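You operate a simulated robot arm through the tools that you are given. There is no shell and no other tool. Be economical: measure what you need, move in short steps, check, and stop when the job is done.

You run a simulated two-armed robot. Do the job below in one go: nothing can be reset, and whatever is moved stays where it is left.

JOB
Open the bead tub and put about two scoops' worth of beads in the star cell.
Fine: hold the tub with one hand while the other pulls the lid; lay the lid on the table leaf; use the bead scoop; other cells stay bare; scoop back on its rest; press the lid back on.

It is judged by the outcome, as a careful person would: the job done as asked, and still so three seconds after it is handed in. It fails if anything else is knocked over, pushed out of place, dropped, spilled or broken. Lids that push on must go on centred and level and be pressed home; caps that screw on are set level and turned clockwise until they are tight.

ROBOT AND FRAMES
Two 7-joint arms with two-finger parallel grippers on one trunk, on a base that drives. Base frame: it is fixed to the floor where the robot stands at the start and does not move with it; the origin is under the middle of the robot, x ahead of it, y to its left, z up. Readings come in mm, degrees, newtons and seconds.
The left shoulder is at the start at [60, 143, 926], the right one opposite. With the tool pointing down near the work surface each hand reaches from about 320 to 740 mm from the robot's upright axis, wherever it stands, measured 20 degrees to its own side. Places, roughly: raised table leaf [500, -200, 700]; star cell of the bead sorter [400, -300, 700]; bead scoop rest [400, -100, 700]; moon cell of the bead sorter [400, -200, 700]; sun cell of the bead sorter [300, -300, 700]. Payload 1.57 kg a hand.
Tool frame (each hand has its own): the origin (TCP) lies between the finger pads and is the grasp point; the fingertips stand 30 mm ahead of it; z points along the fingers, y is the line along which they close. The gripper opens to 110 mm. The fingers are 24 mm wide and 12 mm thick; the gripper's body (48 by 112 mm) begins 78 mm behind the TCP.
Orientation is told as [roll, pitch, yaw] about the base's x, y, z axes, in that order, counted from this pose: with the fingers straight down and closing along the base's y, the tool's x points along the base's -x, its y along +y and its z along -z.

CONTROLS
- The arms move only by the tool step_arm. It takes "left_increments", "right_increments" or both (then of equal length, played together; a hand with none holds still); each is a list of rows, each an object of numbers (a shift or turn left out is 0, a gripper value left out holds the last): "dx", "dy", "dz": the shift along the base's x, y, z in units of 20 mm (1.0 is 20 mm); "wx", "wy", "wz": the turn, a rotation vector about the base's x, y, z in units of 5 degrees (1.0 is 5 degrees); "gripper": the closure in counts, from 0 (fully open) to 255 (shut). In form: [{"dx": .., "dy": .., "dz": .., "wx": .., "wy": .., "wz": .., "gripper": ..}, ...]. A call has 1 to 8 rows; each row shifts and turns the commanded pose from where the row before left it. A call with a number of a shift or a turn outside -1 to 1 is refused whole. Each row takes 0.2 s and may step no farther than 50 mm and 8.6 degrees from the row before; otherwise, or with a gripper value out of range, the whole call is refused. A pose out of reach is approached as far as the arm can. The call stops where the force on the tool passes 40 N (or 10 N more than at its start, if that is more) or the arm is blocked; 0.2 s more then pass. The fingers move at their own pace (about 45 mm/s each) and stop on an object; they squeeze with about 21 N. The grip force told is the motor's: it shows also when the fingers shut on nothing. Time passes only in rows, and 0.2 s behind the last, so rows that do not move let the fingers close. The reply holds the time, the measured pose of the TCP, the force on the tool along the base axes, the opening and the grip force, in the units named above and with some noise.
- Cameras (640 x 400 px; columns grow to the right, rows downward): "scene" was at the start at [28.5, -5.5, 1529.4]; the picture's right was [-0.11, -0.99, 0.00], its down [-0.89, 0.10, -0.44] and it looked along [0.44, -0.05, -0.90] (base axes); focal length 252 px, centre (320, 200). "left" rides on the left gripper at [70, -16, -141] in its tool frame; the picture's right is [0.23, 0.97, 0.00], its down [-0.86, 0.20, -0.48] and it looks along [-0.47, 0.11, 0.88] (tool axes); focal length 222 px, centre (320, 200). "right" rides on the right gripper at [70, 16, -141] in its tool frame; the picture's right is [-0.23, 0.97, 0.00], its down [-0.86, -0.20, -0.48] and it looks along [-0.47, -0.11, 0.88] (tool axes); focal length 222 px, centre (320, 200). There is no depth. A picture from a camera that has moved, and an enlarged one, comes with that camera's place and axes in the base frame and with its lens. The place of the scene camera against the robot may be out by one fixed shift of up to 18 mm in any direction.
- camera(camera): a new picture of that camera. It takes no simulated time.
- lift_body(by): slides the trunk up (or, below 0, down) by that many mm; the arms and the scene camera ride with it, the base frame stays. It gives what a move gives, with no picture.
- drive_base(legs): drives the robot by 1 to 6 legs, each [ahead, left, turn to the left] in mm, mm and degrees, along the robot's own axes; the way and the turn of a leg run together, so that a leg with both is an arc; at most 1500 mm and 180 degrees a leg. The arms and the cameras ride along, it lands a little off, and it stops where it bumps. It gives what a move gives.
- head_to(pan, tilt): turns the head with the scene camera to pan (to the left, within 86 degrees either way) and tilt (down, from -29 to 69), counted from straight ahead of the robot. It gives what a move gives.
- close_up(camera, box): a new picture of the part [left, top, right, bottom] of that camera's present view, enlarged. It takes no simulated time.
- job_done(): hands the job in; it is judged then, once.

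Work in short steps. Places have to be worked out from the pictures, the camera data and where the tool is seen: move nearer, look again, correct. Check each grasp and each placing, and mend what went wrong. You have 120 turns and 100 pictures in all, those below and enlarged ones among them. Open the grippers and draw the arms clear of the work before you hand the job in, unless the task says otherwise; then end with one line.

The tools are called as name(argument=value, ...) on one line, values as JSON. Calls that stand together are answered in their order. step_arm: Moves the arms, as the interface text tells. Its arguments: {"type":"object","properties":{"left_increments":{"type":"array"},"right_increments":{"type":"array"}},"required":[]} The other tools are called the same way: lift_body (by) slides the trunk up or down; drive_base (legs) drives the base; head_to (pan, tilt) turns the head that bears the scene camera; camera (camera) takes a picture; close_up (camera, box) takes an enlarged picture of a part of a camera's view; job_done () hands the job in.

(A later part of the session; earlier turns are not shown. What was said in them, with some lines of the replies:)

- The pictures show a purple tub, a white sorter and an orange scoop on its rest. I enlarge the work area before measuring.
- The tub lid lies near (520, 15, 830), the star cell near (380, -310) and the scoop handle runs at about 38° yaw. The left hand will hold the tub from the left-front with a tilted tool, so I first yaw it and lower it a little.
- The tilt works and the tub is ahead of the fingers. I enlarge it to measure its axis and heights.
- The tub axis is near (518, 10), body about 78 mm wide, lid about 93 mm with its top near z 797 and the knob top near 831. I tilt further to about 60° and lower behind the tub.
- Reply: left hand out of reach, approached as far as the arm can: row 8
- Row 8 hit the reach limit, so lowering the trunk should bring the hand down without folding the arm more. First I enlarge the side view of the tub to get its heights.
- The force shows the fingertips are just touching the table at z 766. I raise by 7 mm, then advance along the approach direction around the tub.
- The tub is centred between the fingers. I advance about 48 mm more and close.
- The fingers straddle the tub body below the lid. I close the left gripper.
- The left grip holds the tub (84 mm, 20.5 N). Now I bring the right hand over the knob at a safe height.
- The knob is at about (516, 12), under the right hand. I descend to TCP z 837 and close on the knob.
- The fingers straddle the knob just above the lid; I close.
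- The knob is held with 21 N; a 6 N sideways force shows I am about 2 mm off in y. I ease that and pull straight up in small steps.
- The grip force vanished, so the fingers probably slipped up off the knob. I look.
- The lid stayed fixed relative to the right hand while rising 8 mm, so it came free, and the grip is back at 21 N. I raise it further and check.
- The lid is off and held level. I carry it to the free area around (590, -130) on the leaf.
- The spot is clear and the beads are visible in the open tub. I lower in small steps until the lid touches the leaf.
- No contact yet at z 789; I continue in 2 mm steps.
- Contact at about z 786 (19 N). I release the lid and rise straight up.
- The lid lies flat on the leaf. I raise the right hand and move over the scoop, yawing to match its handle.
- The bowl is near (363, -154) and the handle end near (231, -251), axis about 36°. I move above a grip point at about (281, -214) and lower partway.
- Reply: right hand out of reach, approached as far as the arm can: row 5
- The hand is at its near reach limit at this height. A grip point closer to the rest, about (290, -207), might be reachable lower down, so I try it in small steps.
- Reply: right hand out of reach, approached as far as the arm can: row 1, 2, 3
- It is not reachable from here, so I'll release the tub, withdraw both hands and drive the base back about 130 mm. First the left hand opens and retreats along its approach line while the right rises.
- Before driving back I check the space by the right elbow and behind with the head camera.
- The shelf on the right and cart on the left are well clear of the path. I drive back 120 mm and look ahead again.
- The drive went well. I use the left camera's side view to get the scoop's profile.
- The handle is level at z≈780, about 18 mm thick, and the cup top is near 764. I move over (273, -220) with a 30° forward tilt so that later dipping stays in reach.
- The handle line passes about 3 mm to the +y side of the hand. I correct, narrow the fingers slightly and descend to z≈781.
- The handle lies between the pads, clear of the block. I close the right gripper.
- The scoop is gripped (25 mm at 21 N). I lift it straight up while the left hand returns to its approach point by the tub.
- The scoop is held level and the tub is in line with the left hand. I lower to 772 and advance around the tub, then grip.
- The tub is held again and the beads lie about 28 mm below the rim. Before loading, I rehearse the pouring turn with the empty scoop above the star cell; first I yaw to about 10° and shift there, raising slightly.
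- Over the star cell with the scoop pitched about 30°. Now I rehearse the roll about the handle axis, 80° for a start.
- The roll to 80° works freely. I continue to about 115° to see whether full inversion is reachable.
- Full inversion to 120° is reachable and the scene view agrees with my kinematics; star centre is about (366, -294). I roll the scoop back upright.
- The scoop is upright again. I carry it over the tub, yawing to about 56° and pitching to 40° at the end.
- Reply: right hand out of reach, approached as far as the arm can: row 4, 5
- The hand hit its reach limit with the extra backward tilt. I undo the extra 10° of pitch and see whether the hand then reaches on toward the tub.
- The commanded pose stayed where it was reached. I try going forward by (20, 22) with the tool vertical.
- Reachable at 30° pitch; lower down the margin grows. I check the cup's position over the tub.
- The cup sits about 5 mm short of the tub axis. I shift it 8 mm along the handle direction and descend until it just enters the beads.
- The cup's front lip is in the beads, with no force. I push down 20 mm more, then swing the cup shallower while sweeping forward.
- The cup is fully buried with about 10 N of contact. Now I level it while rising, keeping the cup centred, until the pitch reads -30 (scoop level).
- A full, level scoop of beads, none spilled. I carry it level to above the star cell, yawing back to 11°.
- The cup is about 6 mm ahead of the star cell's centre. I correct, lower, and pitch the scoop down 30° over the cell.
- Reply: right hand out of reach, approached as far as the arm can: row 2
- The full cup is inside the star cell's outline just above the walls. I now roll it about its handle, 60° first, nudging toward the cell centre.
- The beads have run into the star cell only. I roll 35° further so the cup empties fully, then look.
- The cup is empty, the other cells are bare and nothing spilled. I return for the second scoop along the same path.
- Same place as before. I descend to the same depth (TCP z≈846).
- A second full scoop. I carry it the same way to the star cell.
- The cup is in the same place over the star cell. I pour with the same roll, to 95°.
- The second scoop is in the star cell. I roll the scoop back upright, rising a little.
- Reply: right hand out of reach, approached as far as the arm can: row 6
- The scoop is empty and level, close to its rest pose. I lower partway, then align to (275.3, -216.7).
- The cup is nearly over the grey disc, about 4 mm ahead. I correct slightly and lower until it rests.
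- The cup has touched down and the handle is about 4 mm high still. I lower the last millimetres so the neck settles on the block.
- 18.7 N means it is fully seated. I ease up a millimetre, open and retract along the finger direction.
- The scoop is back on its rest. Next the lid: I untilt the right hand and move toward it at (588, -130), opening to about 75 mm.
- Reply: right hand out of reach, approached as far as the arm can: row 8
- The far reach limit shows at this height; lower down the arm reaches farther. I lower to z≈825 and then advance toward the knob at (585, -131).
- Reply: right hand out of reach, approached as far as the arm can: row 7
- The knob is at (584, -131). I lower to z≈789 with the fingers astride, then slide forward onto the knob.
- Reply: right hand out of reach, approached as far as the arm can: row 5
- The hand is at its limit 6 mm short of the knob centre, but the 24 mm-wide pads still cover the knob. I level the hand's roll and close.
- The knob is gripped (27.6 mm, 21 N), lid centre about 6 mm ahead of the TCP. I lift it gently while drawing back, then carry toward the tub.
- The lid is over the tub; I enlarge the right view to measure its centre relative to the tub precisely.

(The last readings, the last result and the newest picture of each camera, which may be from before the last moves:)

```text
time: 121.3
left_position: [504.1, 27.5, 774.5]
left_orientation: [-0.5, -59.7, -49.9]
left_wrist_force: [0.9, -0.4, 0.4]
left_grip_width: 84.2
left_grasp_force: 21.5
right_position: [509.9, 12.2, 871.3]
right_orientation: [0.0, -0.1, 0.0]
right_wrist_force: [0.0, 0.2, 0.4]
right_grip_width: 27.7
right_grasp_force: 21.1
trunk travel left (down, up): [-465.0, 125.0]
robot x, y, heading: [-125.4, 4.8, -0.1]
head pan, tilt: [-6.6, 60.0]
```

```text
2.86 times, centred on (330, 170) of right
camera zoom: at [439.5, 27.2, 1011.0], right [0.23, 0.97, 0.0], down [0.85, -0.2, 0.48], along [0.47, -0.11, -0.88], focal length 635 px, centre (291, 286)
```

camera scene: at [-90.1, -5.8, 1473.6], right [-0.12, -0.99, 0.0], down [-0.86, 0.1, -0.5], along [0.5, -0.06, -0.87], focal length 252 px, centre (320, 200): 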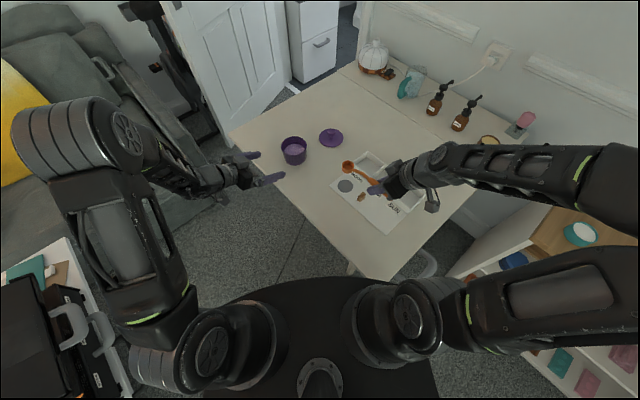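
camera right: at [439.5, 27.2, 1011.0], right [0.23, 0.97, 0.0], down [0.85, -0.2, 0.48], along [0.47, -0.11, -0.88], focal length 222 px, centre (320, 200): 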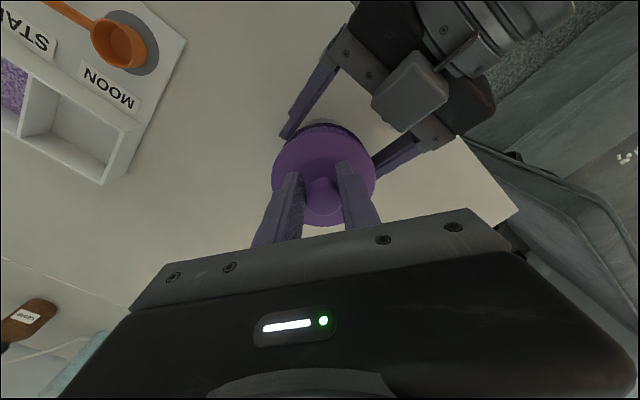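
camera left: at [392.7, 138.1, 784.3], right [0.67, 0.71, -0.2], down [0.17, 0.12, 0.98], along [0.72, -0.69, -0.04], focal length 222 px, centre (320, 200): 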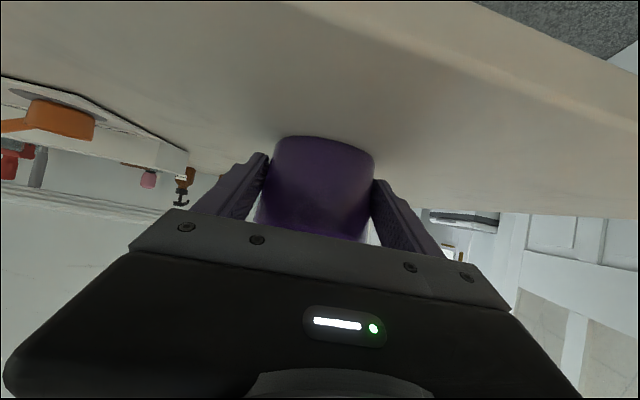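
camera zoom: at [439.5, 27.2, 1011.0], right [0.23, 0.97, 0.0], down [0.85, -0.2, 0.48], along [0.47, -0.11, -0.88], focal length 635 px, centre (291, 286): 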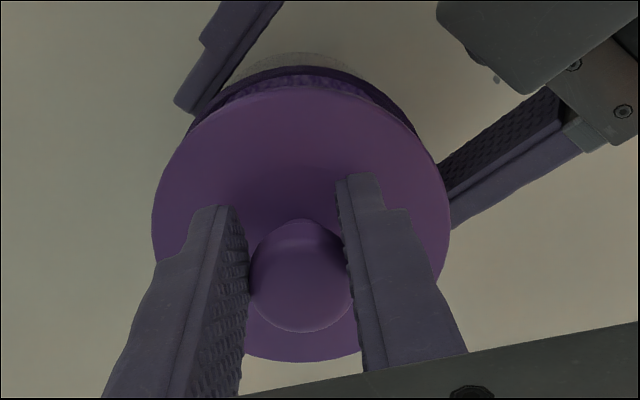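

By edge midpoints the lid centre is at about (521, 11.5) and the tub axis about (519.7, 12.5), so alignment is within 1–2 mm. I correct slightly and lower until the plug is about to enter.

step_arm(right_increments=[{"dx": -0.03, "dy": 0.06, "dz": -0.5}, {"dz": -0.35}, {"dz": -0.15}])

close_up(camera="scene", box=[250, 110, 330, 160])

close_up(camera="right", box=[250, 100, 410, 240])

```text
time: 122.2
left_position: [505.7, 28.8, 773.2]
left_orientation: [-0.4, -59.8, -49.7]
left_wrist_force: [3.3, -0.6, -5.5]
left_grip_width: 84.1
left_grasp_force: 21.3
right_position: [508.7, 13.1, 851.0]
right_orientation: [0.1, -0.3, -0.2]
right_wrist_force: [-2.4, 0.9, 8.5]
right_grip_width: 27.6
right_grasp_force: 21.3
trunk travel left (down, up): [-465.0, 125.0]
robot x, y, heading: [-124.2, -1.1, -0.1]
head pan, tilt: [-6.6, 60.0]
```

```text
8.00 times, centred on (290, 135) of scene
camera zoom: at [-90.5, -6.0, 1473.7], right [-0.12, -0.99, 0.0], down [-0.86, 0.1, -0.5], along [0.5, -0.06, -0.87], focal length 2014 px, centre (560, 720)
```

zoom: 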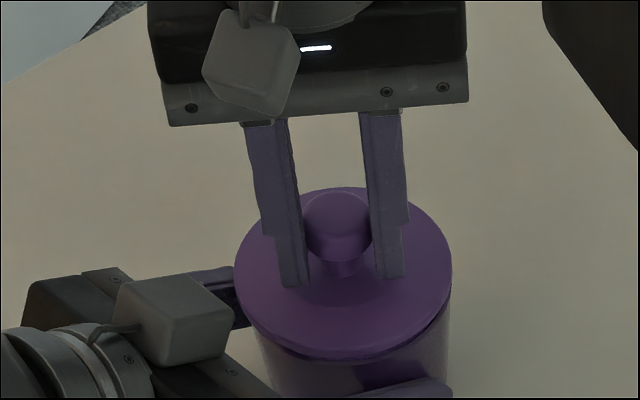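

```text
2.86 times, centred on (330, 170) of right
camera zoom: at [438.3, 29.3, 991.4], right [0.23, 0.97, 0.0], down [0.85, -0.2, 0.48], along [0.47, -0.11, -0.88], focal length 635 px, centre (291, 286)
```

zoom: 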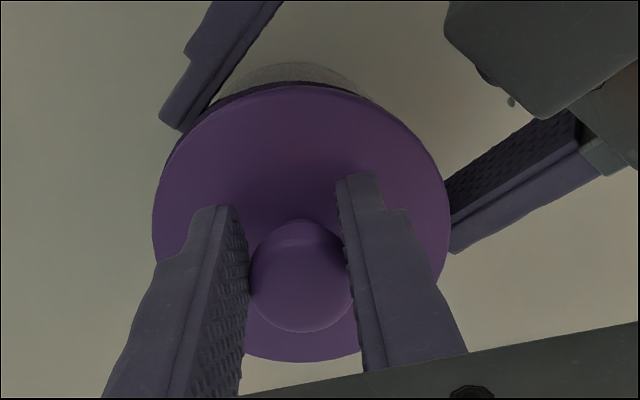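

Touching at z 851 with 8.5 N; the side force and the views suggest the lid is about 1.5 mm too far in +y and 1–2 mm in +x. I ease up, shift and lower again.

step_arm(right_increments=[{"dz": 0.12}, {"dx": -0.07, "dy": -0.08}, {"dz": -0.1}, {"dz": -0.1}])

```text
time: 123.2
left_position: [504.5, 27.9, 773.9]
left_orientation: [-0.4, -59.8, -49.9]
left_wrist_force: [1.8, -0.5, -1.0]
left_grip_width: 84.2
left_grasp_force: 21.0
right_position: [508.0, 13.7, 847.5]
right_orientation: [-0.1, -0.2, 0.0]
right_wrist_force: [-2.1, -0.9, 0.8]
right_grip_width: 27.6
right_grasp_force: 20.8
trunk travel left (down, up): [-465.0, 125.0]
robot x, y, heading: [-123.5, 0.6, -0.3]
head pan, tilt: [-6.6, 60.0]
```

The plug is now entering with almost no force. I continue down in 2 mm steps.

step_arm(right_increments=[{"dz": -0.1}, {"dz": -0.1}])

close_up(camera="scene", box=[250, 110, 330, 160])

```text
time: 123.8
left_position: [504.9, 28.0, 773.3]
left_orientation: [-0.4, -59.7, -49.9]
left_wrist_force: [10.0, -1.5, -7.2]
left_grip_width: 84.2
left_grasp_force: 20.9
right_position: [506.6, 13.7, 846.1]
right_orientation: [0.1, -0.2, 0.1]
right_wrist_force: [-9.8, 0.3, 9.9]
right_grip_width: 27.5
right_grasp_force: 20.6
trunk travel left (down, up): [-465.0, 125.0]
robot x, y, heading: [-124.4, -1.7, -0.5]
head pan, tilt: [-6.6, 60.0]
```

```text
8.00 times, centred on (290, 135) of scene
camera zoom: at [-90.4, -5.9, 1473.6], right [-0.12, -0.99, 0.0], down [-0.86, 0.1, -0.5], along [0.5, -0.06, -0.87], focal length 2014 px, centre (560, 720)
```

zoom: 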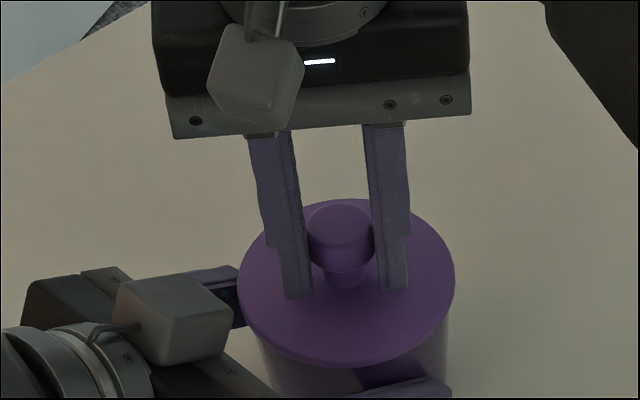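

The lid is in the mouth but pushed toward -x with 10 N, so I move 2 mm that way and press further.

step_arm(right_increments=[{"dx": -0.1}, {"dz": -0.08}, {"dz": -0.08}])

```text
time: 124.5
left_position: [504.9, 27.3, 774.7]
left_orientation: [-0.5, -59.8, -49.9]
left_wrist_force: [6.8, 0.2, -10.7]
left_grip_width: 84.1
left_grasp_force: 21.2
right_position: [505.7, 11.4, 843.0]
right_orientation: [0.1, -0.5, 0.0]
right_wrist_force: [-4.3, 1.8, 18.9]
right_grip_width: 27.9
right_grasp_force: 21.6
trunk travel left (down, up): [-465.0, 125.0]
robot x, y, heading: [-120.7, 2.7, -0.1]
head pan, tilt: [-6.6, 60.0]
```

18.9 N at z 843, close to the expected seated height. I press a little more and then look.

step_arm(right_increments=[{"dx": -0.05, "dz": -0.08}, {"dz": -0.08}])

close_up(camera="scene", box=[250, 110, 330, 160])

close_up(camera="right", box=[250, 100, 410, 240])

```text
time: 125.2
left_position: [504.2, 27.1, 773.1]
left_orientation: [-0.5, -59.6, -49.8]
left_wrist_force: [-8.4, 1.0, -7.4]
left_grip_width: 83.9
left_grasp_force: 21.0
right_position: [503.6, 11.6, 839.6]
right_orientation: [-0.1, -0.4, 0.1]
right_wrist_force: [8.0, 2.0, 16.9]
right_grip_width: 27.8
right_grasp_force: 21.2
trunk travel left (down, up): [-465.0, 125.0]
robot x, y, heading: [-125.5, 0.9, -0.5]
head pan, tilt: [-6.6, 60.0]
```

```text
8.00 times, centred on (290, 135) of scene
camera zoom: at [-91.1, -5.6, 1473.6], right [-0.12, -0.99, 0.0], down [-0.86, 0.1, -0.5], along [0.5, -0.06, -0.87], focal length 2014 px, centre (560, 720)
```

zoom: 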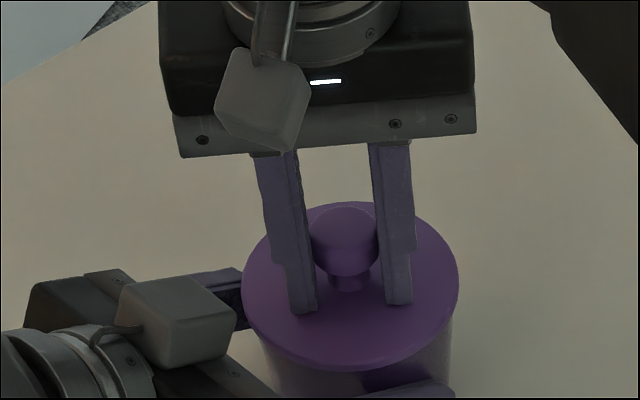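

```text
2.86 times, centred on (330, 170) of right
camera zoom: at [433.7, 27.6, 979.6], right [0.23, 0.97, 0.0], down [0.85, -0.2, 0.49], along [0.47, -0.11, -0.87], focal length 635 px, centre (291, 286)
```

zoom: 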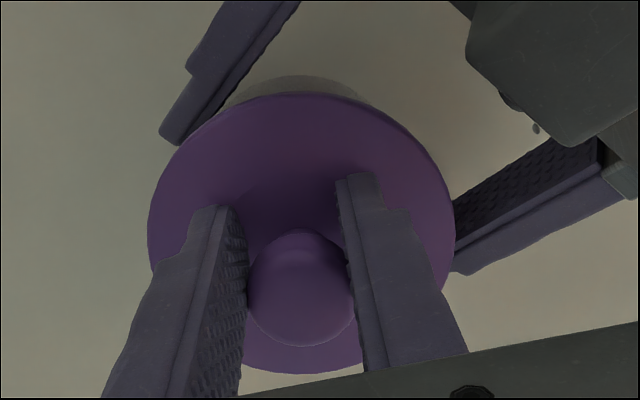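

The lid looks level and concentric, and the fingers have slid down the knob. I relax the side load, release, rise, and close the fingers to press from above on the knob's centre.

step_arm(right_increments=[{"dx": 0.1}, {"dz": 0.08, "gripper": 110}, {}, {}, {"dz": 0.8}, {"dz": 1}, {"dz": 0.7, "gripper": 255}, {}])

step_arm(right_increments=[{}, {}, {}])

close_up(camera="scene", box=[250, 100, 346, 160])

close_up(camera="right", box=[230, 80, 430, 240])

```text
time: 127.0
left_position: [506.0, 27.8, 772.9]
left_orientation: [-0.5, -59.9, -49.9]
left_wrist_force: [0.2, -0.4, -0.9]
left_grip_width: 84.0
left_grasp_force: 20.9
right_position: [507.6, 10.7, 890.5]
right_orientation: [0.1, -0.2, -0.1]
right_wrist_force: [-0.5, -0.2, 0.4]
right_grip_width: 10.5
right_grasp_force: 0.5
trunk travel left (down, up): [-465.0, 125.0]
robot x, y, heading: [-123.8, -3.5, -0.1]
head pan, tilt: [-6.6, 60.0]
```

```text
time: 127.8
left_position: [504.7, 27.6, 772.6]
left_orientation: [-0.4, -59.7, -49.7]
left_wrist_force: [0.2, -0.1, -0.3]
left_grip_width: 84.3
left_grasp_force: 21.2
right_position: [506.3, 11.5, 890.0]
right_orientation: [0.1, -0.2, 0.0]
right_wrist_force: [0.1, 0.7, 0.3]
right_grip_width: 0.0
right_grasp_force: 20.9
trunk travel left (down, up): [-465.0, 125.0]
robot x, y, heading: [-125.9, -2.0, -0.1]
head pan, tilt: [-6.6, 60.0]
```

```text
6.67 times, centred on (298, 130) of scene
camera zoom: at [-90.2, -5.9, 1473.6], right [-0.12, -0.99, 0.0], down [-0.86, 0.1, -0.5], along [0.5, -0.06, -0.87], focal length 1678 px, centre (467, 667)
```

zoom: 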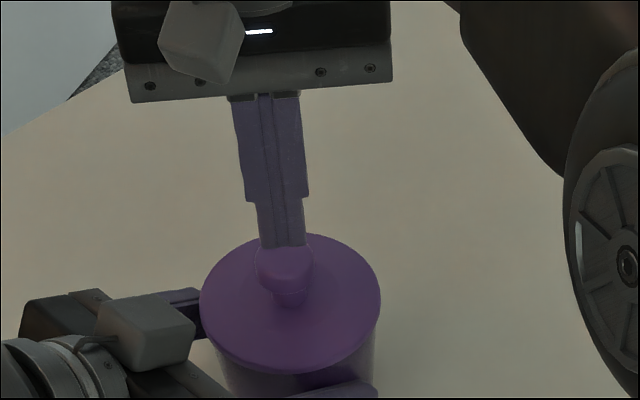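

```text
2.50 times, centred on (330, 160) of right
camera zoom: at [437.7, 27.1, 1030.4], right [0.23, 0.97, 0.0], down [0.85, -0.2, 0.48], along [0.47, -0.11, -0.88], focal length 555 px, centre (295, 300)
```

zoom: 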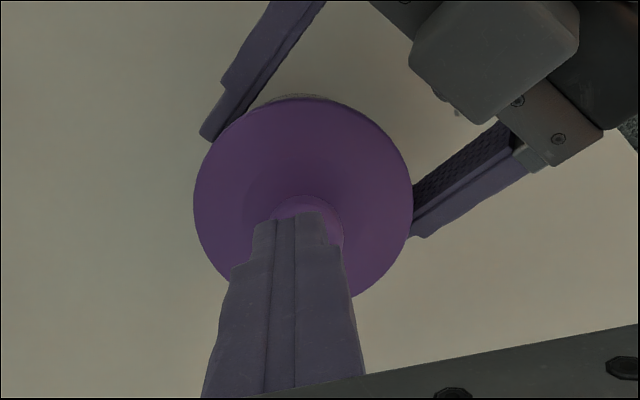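

The lid centre is at about (518, 12). I move the closed fingers over it and come down onto the knob top.

step_arm(right_increments=[{"dx": 0.58, "dy": 0.03}, {"dz": -0.5}, {"dz": -0.4}, {"dz": -0.15}, {"dz": -0.1}])

```text
time: 128.9
left_position: [505.8, 27.0, 774.3]
left_orientation: [-0.3, -59.8, -49.8]
left_wrist_force: [3.0, -1.1, -4.1]
left_grip_width: 83.8
left_grasp_force: 20.9
right_position: [516.9, 11.9, 867.2]
right_orientation: [0.0, -0.3, -0.1]
right_wrist_force: [-3.5, -2.3, 9.4]
right_grip_width: 0.3
right_grasp_force: 20.6
trunk travel left (down, up): [-465.0, 125.0]
robot x, y, heading: [-120.8, 1.6, -0.1]
head pan, tilt: [-6.6, 60.0]
```

Contact on the knob at TCP z 867 with 9 N. I press further in small steps to about 35 N.

step_arm(right_increments=[{"dz": -0.1}, {"dz": -0.1}, {}])

step_arm(right_increments=[{"dz": -0.1}, {"dz": -0.1}, {}])

close_up(camera="scene", box=[250, 100, 346, 160])

```text
time: 129.7
left_position: [505.5, 28.8, 775.0]
left_orientation: [-0.4, -59.9, -49.8]
left_wrist_force: [0.2, 0.5, 4.0]
left_grip_width: 84.2
left_grasp_force: 20.7
right_position: [516.9, 13.2, 867.3]
right_orientation: [0.2, -0.7, 0.0]
right_wrist_force: [-0.8, -0.3, 7.2]
right_grip_width: 0.0
right_grasp_force: 21.3
trunk travel left (down, up): [-465.0, 125.0]
robot x, y, heading: [-124.4, 1.1, -0.1]
head pan, tilt: [-6.6, 60.0]
stopped in row 3 (right hand): the force on the tool passed its limit (the readings are from after the stop); the commanded pose is now the measured one
```

```text
time: 130.5
left_position: [505.1, 27.6, 774.5]
left_orientation: [-0.1, -59.7, -49.7]
left_wrist_force: [-0.8, 0.6, 5.2]
left_grip_width: 83.9
left_grasp_force: 21.1
right_position: [519.1, 12.8, 869.2]
right_orientation: [0.2, -0.9, 0.0]
right_wrist_force: [-2.0, -2.4, 9.3]
right_grip_width: 0.2
right_grasp_force: 20.9
trunk travel left (down, up): [-465.0, 125.0]
robot x, y, heading: [-122.1, -3.0, -0.1]
head pan, tilt: [-6.6, 60.0]
stopped in row 3 (right hand): the force on the tool passed its limit (the readings are from after the stop); the commanded pose is now the measured one
```

```text
6.67 times, centred on (298, 130) of scene
camera zoom: at [-91.9, -6.2, 1473.4], right [-0.12, -0.99, 0.0], down [-0.86, 0.1, -0.5], along [0.5, -0.06, -0.87], focal length 1678 px, centre (467, 667)
```

zoom: 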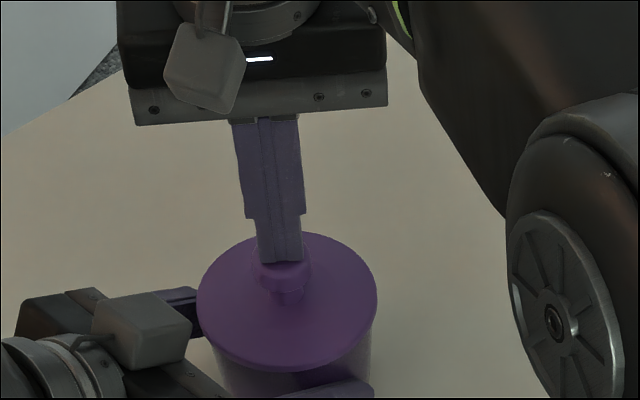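

Pressing passed 40 N twice without further travel, with the knob top at its original height of about 837, so the lid is home. I raise the right hand clear.

step_arm(right_increments=[{"dz": 0.5}, {"dz": 1}, {"dx": -0.3, "dy": -0.8, "dz": 0.5}, {"dx": -0.5, "dy": -1}, {"dx": -0.5, "dy": -1}, {"dx": -0.5, "dy": -1}, {"dx": -0.5, "dy": -1}, {"dx": -0.5, "dy": -1}])

step_arm(left_increments=[{"gripper": 0}, {}, {}, {"dx": -0.6, "dy": 0.72}, {"dx": -0.6, "dy": 0.72}, {"dx": -0.6, "dy": 0.72}, {"dx": -0.6, "dy": 0.72}, {"dx": -0.6, "dy": 0.72}], right_increments=[{"dy": -0.5}, {"dy": -0.5}, {}, {}, {}, {}, {}, {}])

close_up(camera="left", box=[220, 100, 420, 225])

close_up(camera="scene", box=[230, 90, 470, 240])

```text
time: 132.3
left_position: [506.2, 29.6, 774.1]
left_orientation: [-0.3, -59.7, -49.6]
left_wrist_force: [2.2, -1.8, 12.7]
left_grip_width: 84.1
left_grasp_force: 20.8
right_position: [463.5, -105.2, 906.0]
right_orientation: [0.3, -0.8, 0.0]
right_wrist_force: [-0.2, -0.2, -0.5]
right_grip_width: 0.0
right_grasp_force: 20.9
trunk travel left (down, up): [-465.0, 125.0]
robot x, y, heading: [-126.1, -3.0, -0.2]
head pan, tilt: [-6.6, 60.0]
```

```text
time: 134.1
left_position: [445.8, 102.3, 773.5]
left_orientation: [-0.5, -59.6, -49.5]
left_wrist_force: [-0.7, 0.0, 0.9]
left_grip_width: 110.2
left_grasp_force: 0.1
right_position: [462.8, -124.6, 906.0]
right_orientation: [0.3, -0.9, 0.0]
right_wrist_force: [1.0, -0.1, -0.8]
right_grip_width: 0.1
right_grasp_force: 21.5
trunk travel left (down, up): [-465.0, 125.0]
robot x, y, heading: [-119.6, 2.9, -0.3]
head pan, tilt: [-6.6, 60.0]
```

```text
3.20 times, centred on (320, 162) of left
camera zoom: at [333.2, 212.0, 784.7], right [0.67, 0.71, -0.2], down [0.17, 0.12, 0.98], along [0.72, -0.69, -0.04], focal length 711 px, centre (320, 320)
```

zoom: 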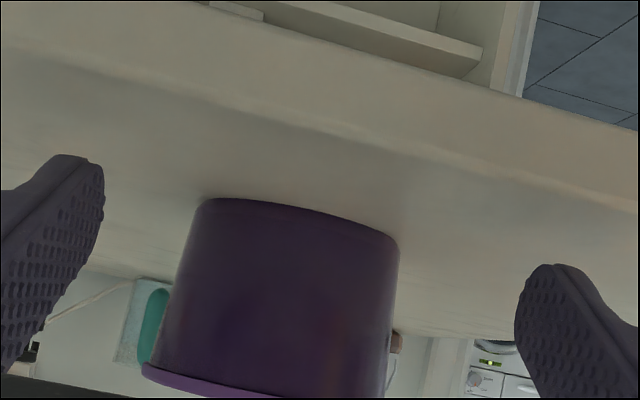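

```text
2.67 times, centred on (350, 165) of scene
camera zoom: at [-90.2, -5.9, 1473.6], right [-0.12, -0.99, 0.0], down [-0.86, 0.1, -0.5], along [0.5, -0.06, -0.87], focal length 671 px, centre (240, 293)
```

zoom: 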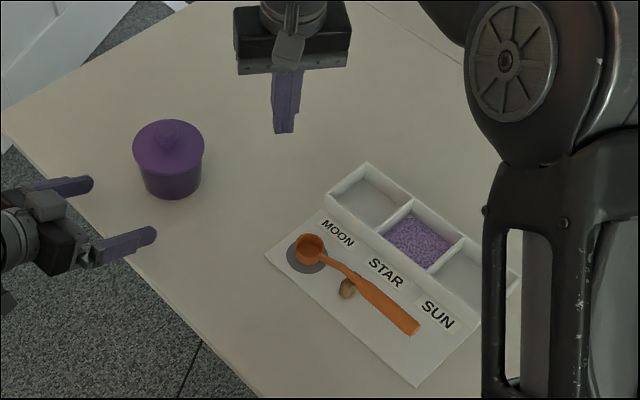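

The tub stands closed; left hand is off it. I raise the left hand for a level view of the lid seam, and draw the right hand back with its gripper open.

step_arm(left_increments=[{"dx": -0.6, "dy": 0.72, "dz": 0.5}, {"dz": 0.8}, {"dz": 0.8}, {}, {}], right_increments=[{"gripper": 0, "dz": 0.5, "dy": -0.5}, {"dx": -0.5, "dy": -0.8, "dz": 0.5}, {"dx": -0.5, "dy": -0.8, "dz": 0.5}, {"dx": -0.5, "dy": -0.8}, {"dx": -0.5, "dy": -0.8}])

close_up(camera="left", box=[240, 100, 400, 225])

camera(camera="scene")

```text
time: 135.3
left_position: [435.6, 116.2, 815.1]
left_orientation: [-0.4, -59.7, -49.6]
left_wrist_force: [0.0, -0.2, -0.8]
left_grip_width: 110.1
left_grasp_force: 0.0
right_position: [421.0, -196.5, 935.5]
right_orientation: [0.3, -0.7, 0.0]
right_wrist_force: [0.6, 1.2, -0.1]
right_grip_width: 103.9
right_grasp_force: 0.0
trunk travel left (down, up): [-465.0, 125.0]
robot x, y, heading: [-121.0, 0.2, -0.2]
head pan, tilt: [-6.6, 60.0]
```

```text
3.20 times, centred on (320, 162) of left
camera zoom: at [322.3, 225.5, 826.4], right [0.67, 0.71, -0.2], down [0.17, 0.12, 0.98], along [0.72, -0.69, -0.04], focal length 711 px, centre (320, 320)
```

zoom: 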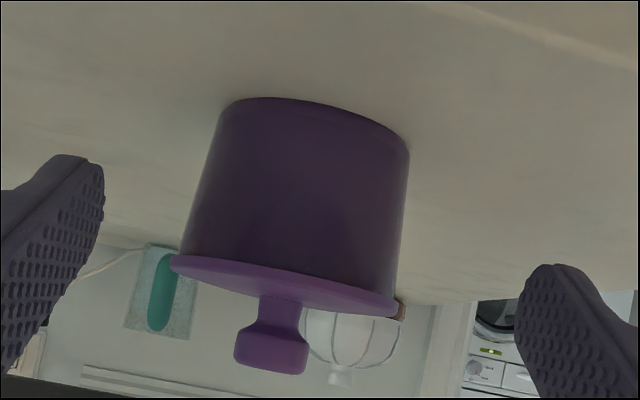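

```text
6 pictures are left
camera scene: at [-90.4, -6.4, 1473.6], right [-0.12, -0.99, 0.0], down [-0.86, 0.1, -0.5], along [0.5, -0.06, -0.87], focal length 252 px, centre (320, 200)
```

scene: 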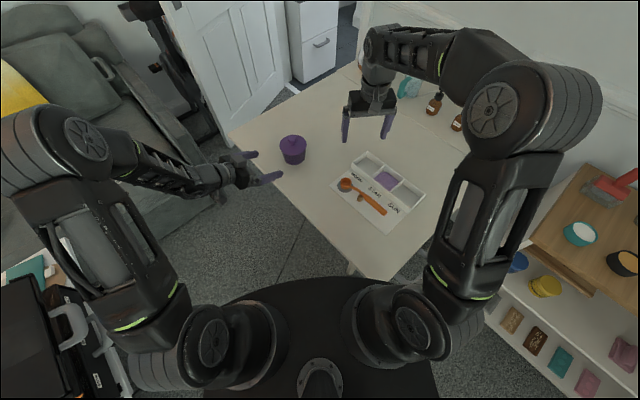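

The lid looks level. I enlarge the seam to be sure no gap remains.

close_up(camera="left", box=[270, 165, 350, 215])

```text
8.00 times, centred on (310, 190) of left
camera zoom: at [322.3, 225.5, 826.4], right [0.67, 0.71, -0.2], down [0.17, 0.12, 0.98], along [0.72, -0.69, -0.04], focal length 1777 px, centre (400, 280)
```

zoom: 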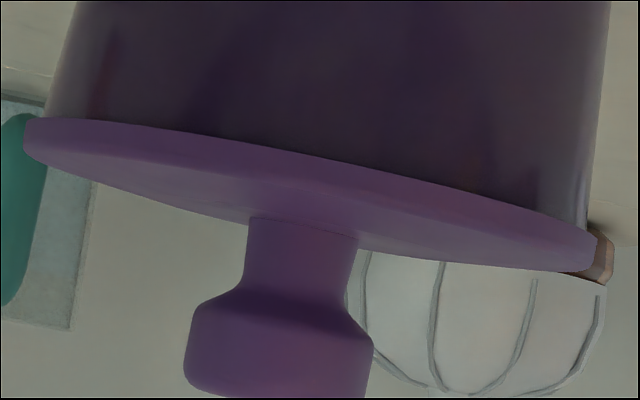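

There is no gap at the seam and the overhang matches the original, so the lid is home and centred. I draw both arms a bit farther back and take a last look.

step_arm(left_increments=[{"dx": -0.7, "dy": 0.7, "dz": 0.5}, {"dx": -0.7, "dy": 0.7, "dz": 0.5}, {"dx": -0.7, "dy": 0.5, "dz": 0.5}, {}], right_increments=[{"dx": -0.3, "dy": -0.7, "dz": 0.5}, {"dx": -0.3, "dy": -0.7, "dz": 0.5}, {"dx": -0.3, "dy": -0.7, "dz": 0.5}, {}])

close_up(camera="scene", box=[240, 90, 480, 240])

```text
time: 136.3
left_position: [392.8, 154.8, 845.0]
left_orientation: [-0.5, -59.6, -49.4]
left_wrist_force: [0.5, 0.3, -0.4]
left_grip_width: 109.8
left_grasp_force: 0.0
right_position: [404.2, -240.3, 965.7]
right_orientation: [0.2, -0.9, 0.0]
right_wrist_force: [0.0, 0.0, -0.6]
right_grip_width: 110.0
right_grasp_force: 0.0
trunk travel left (down, up): [-465.0, 125.0]
robot x, y, heading: [-120.3, 1.3, -0.1]
head pan, tilt: [-6.6, 60.0]
```

```text
2.67 times, centred on (360, 165) of scene
camera zoom: at [-90.0, -6.1, 1473.5], right [-0.12, -0.99, 0.0], down [-0.86, 0.1, -0.5], along [0.5, -0.06, -0.87], focal length 671 px, centre (213, 293)
```

zoom: 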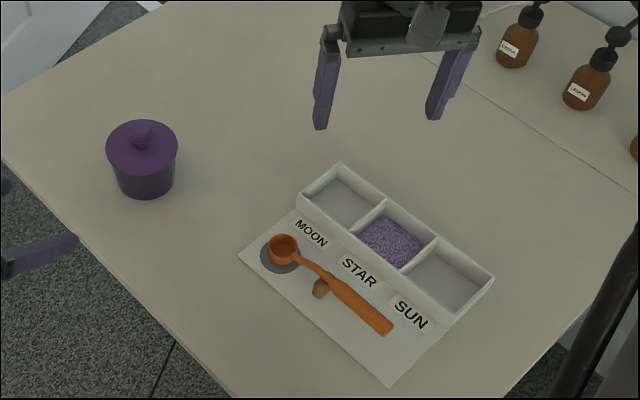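

The star cell is filled, the other cells are bare, the scoop is on its rest, the lid is on, and both hands are open and clear. I hand the job in.

job_done()

```text
The job is handed in.
```

Two full scoops of beads are in the star cell, the moon and sun cells are bare, the scoop is back on its rest, the lid is pressed home on the tub, and I saw no spills; partway through I let go of the tub to back the base up about 120 mm so the right arm could reach the scoop, and then held it again.
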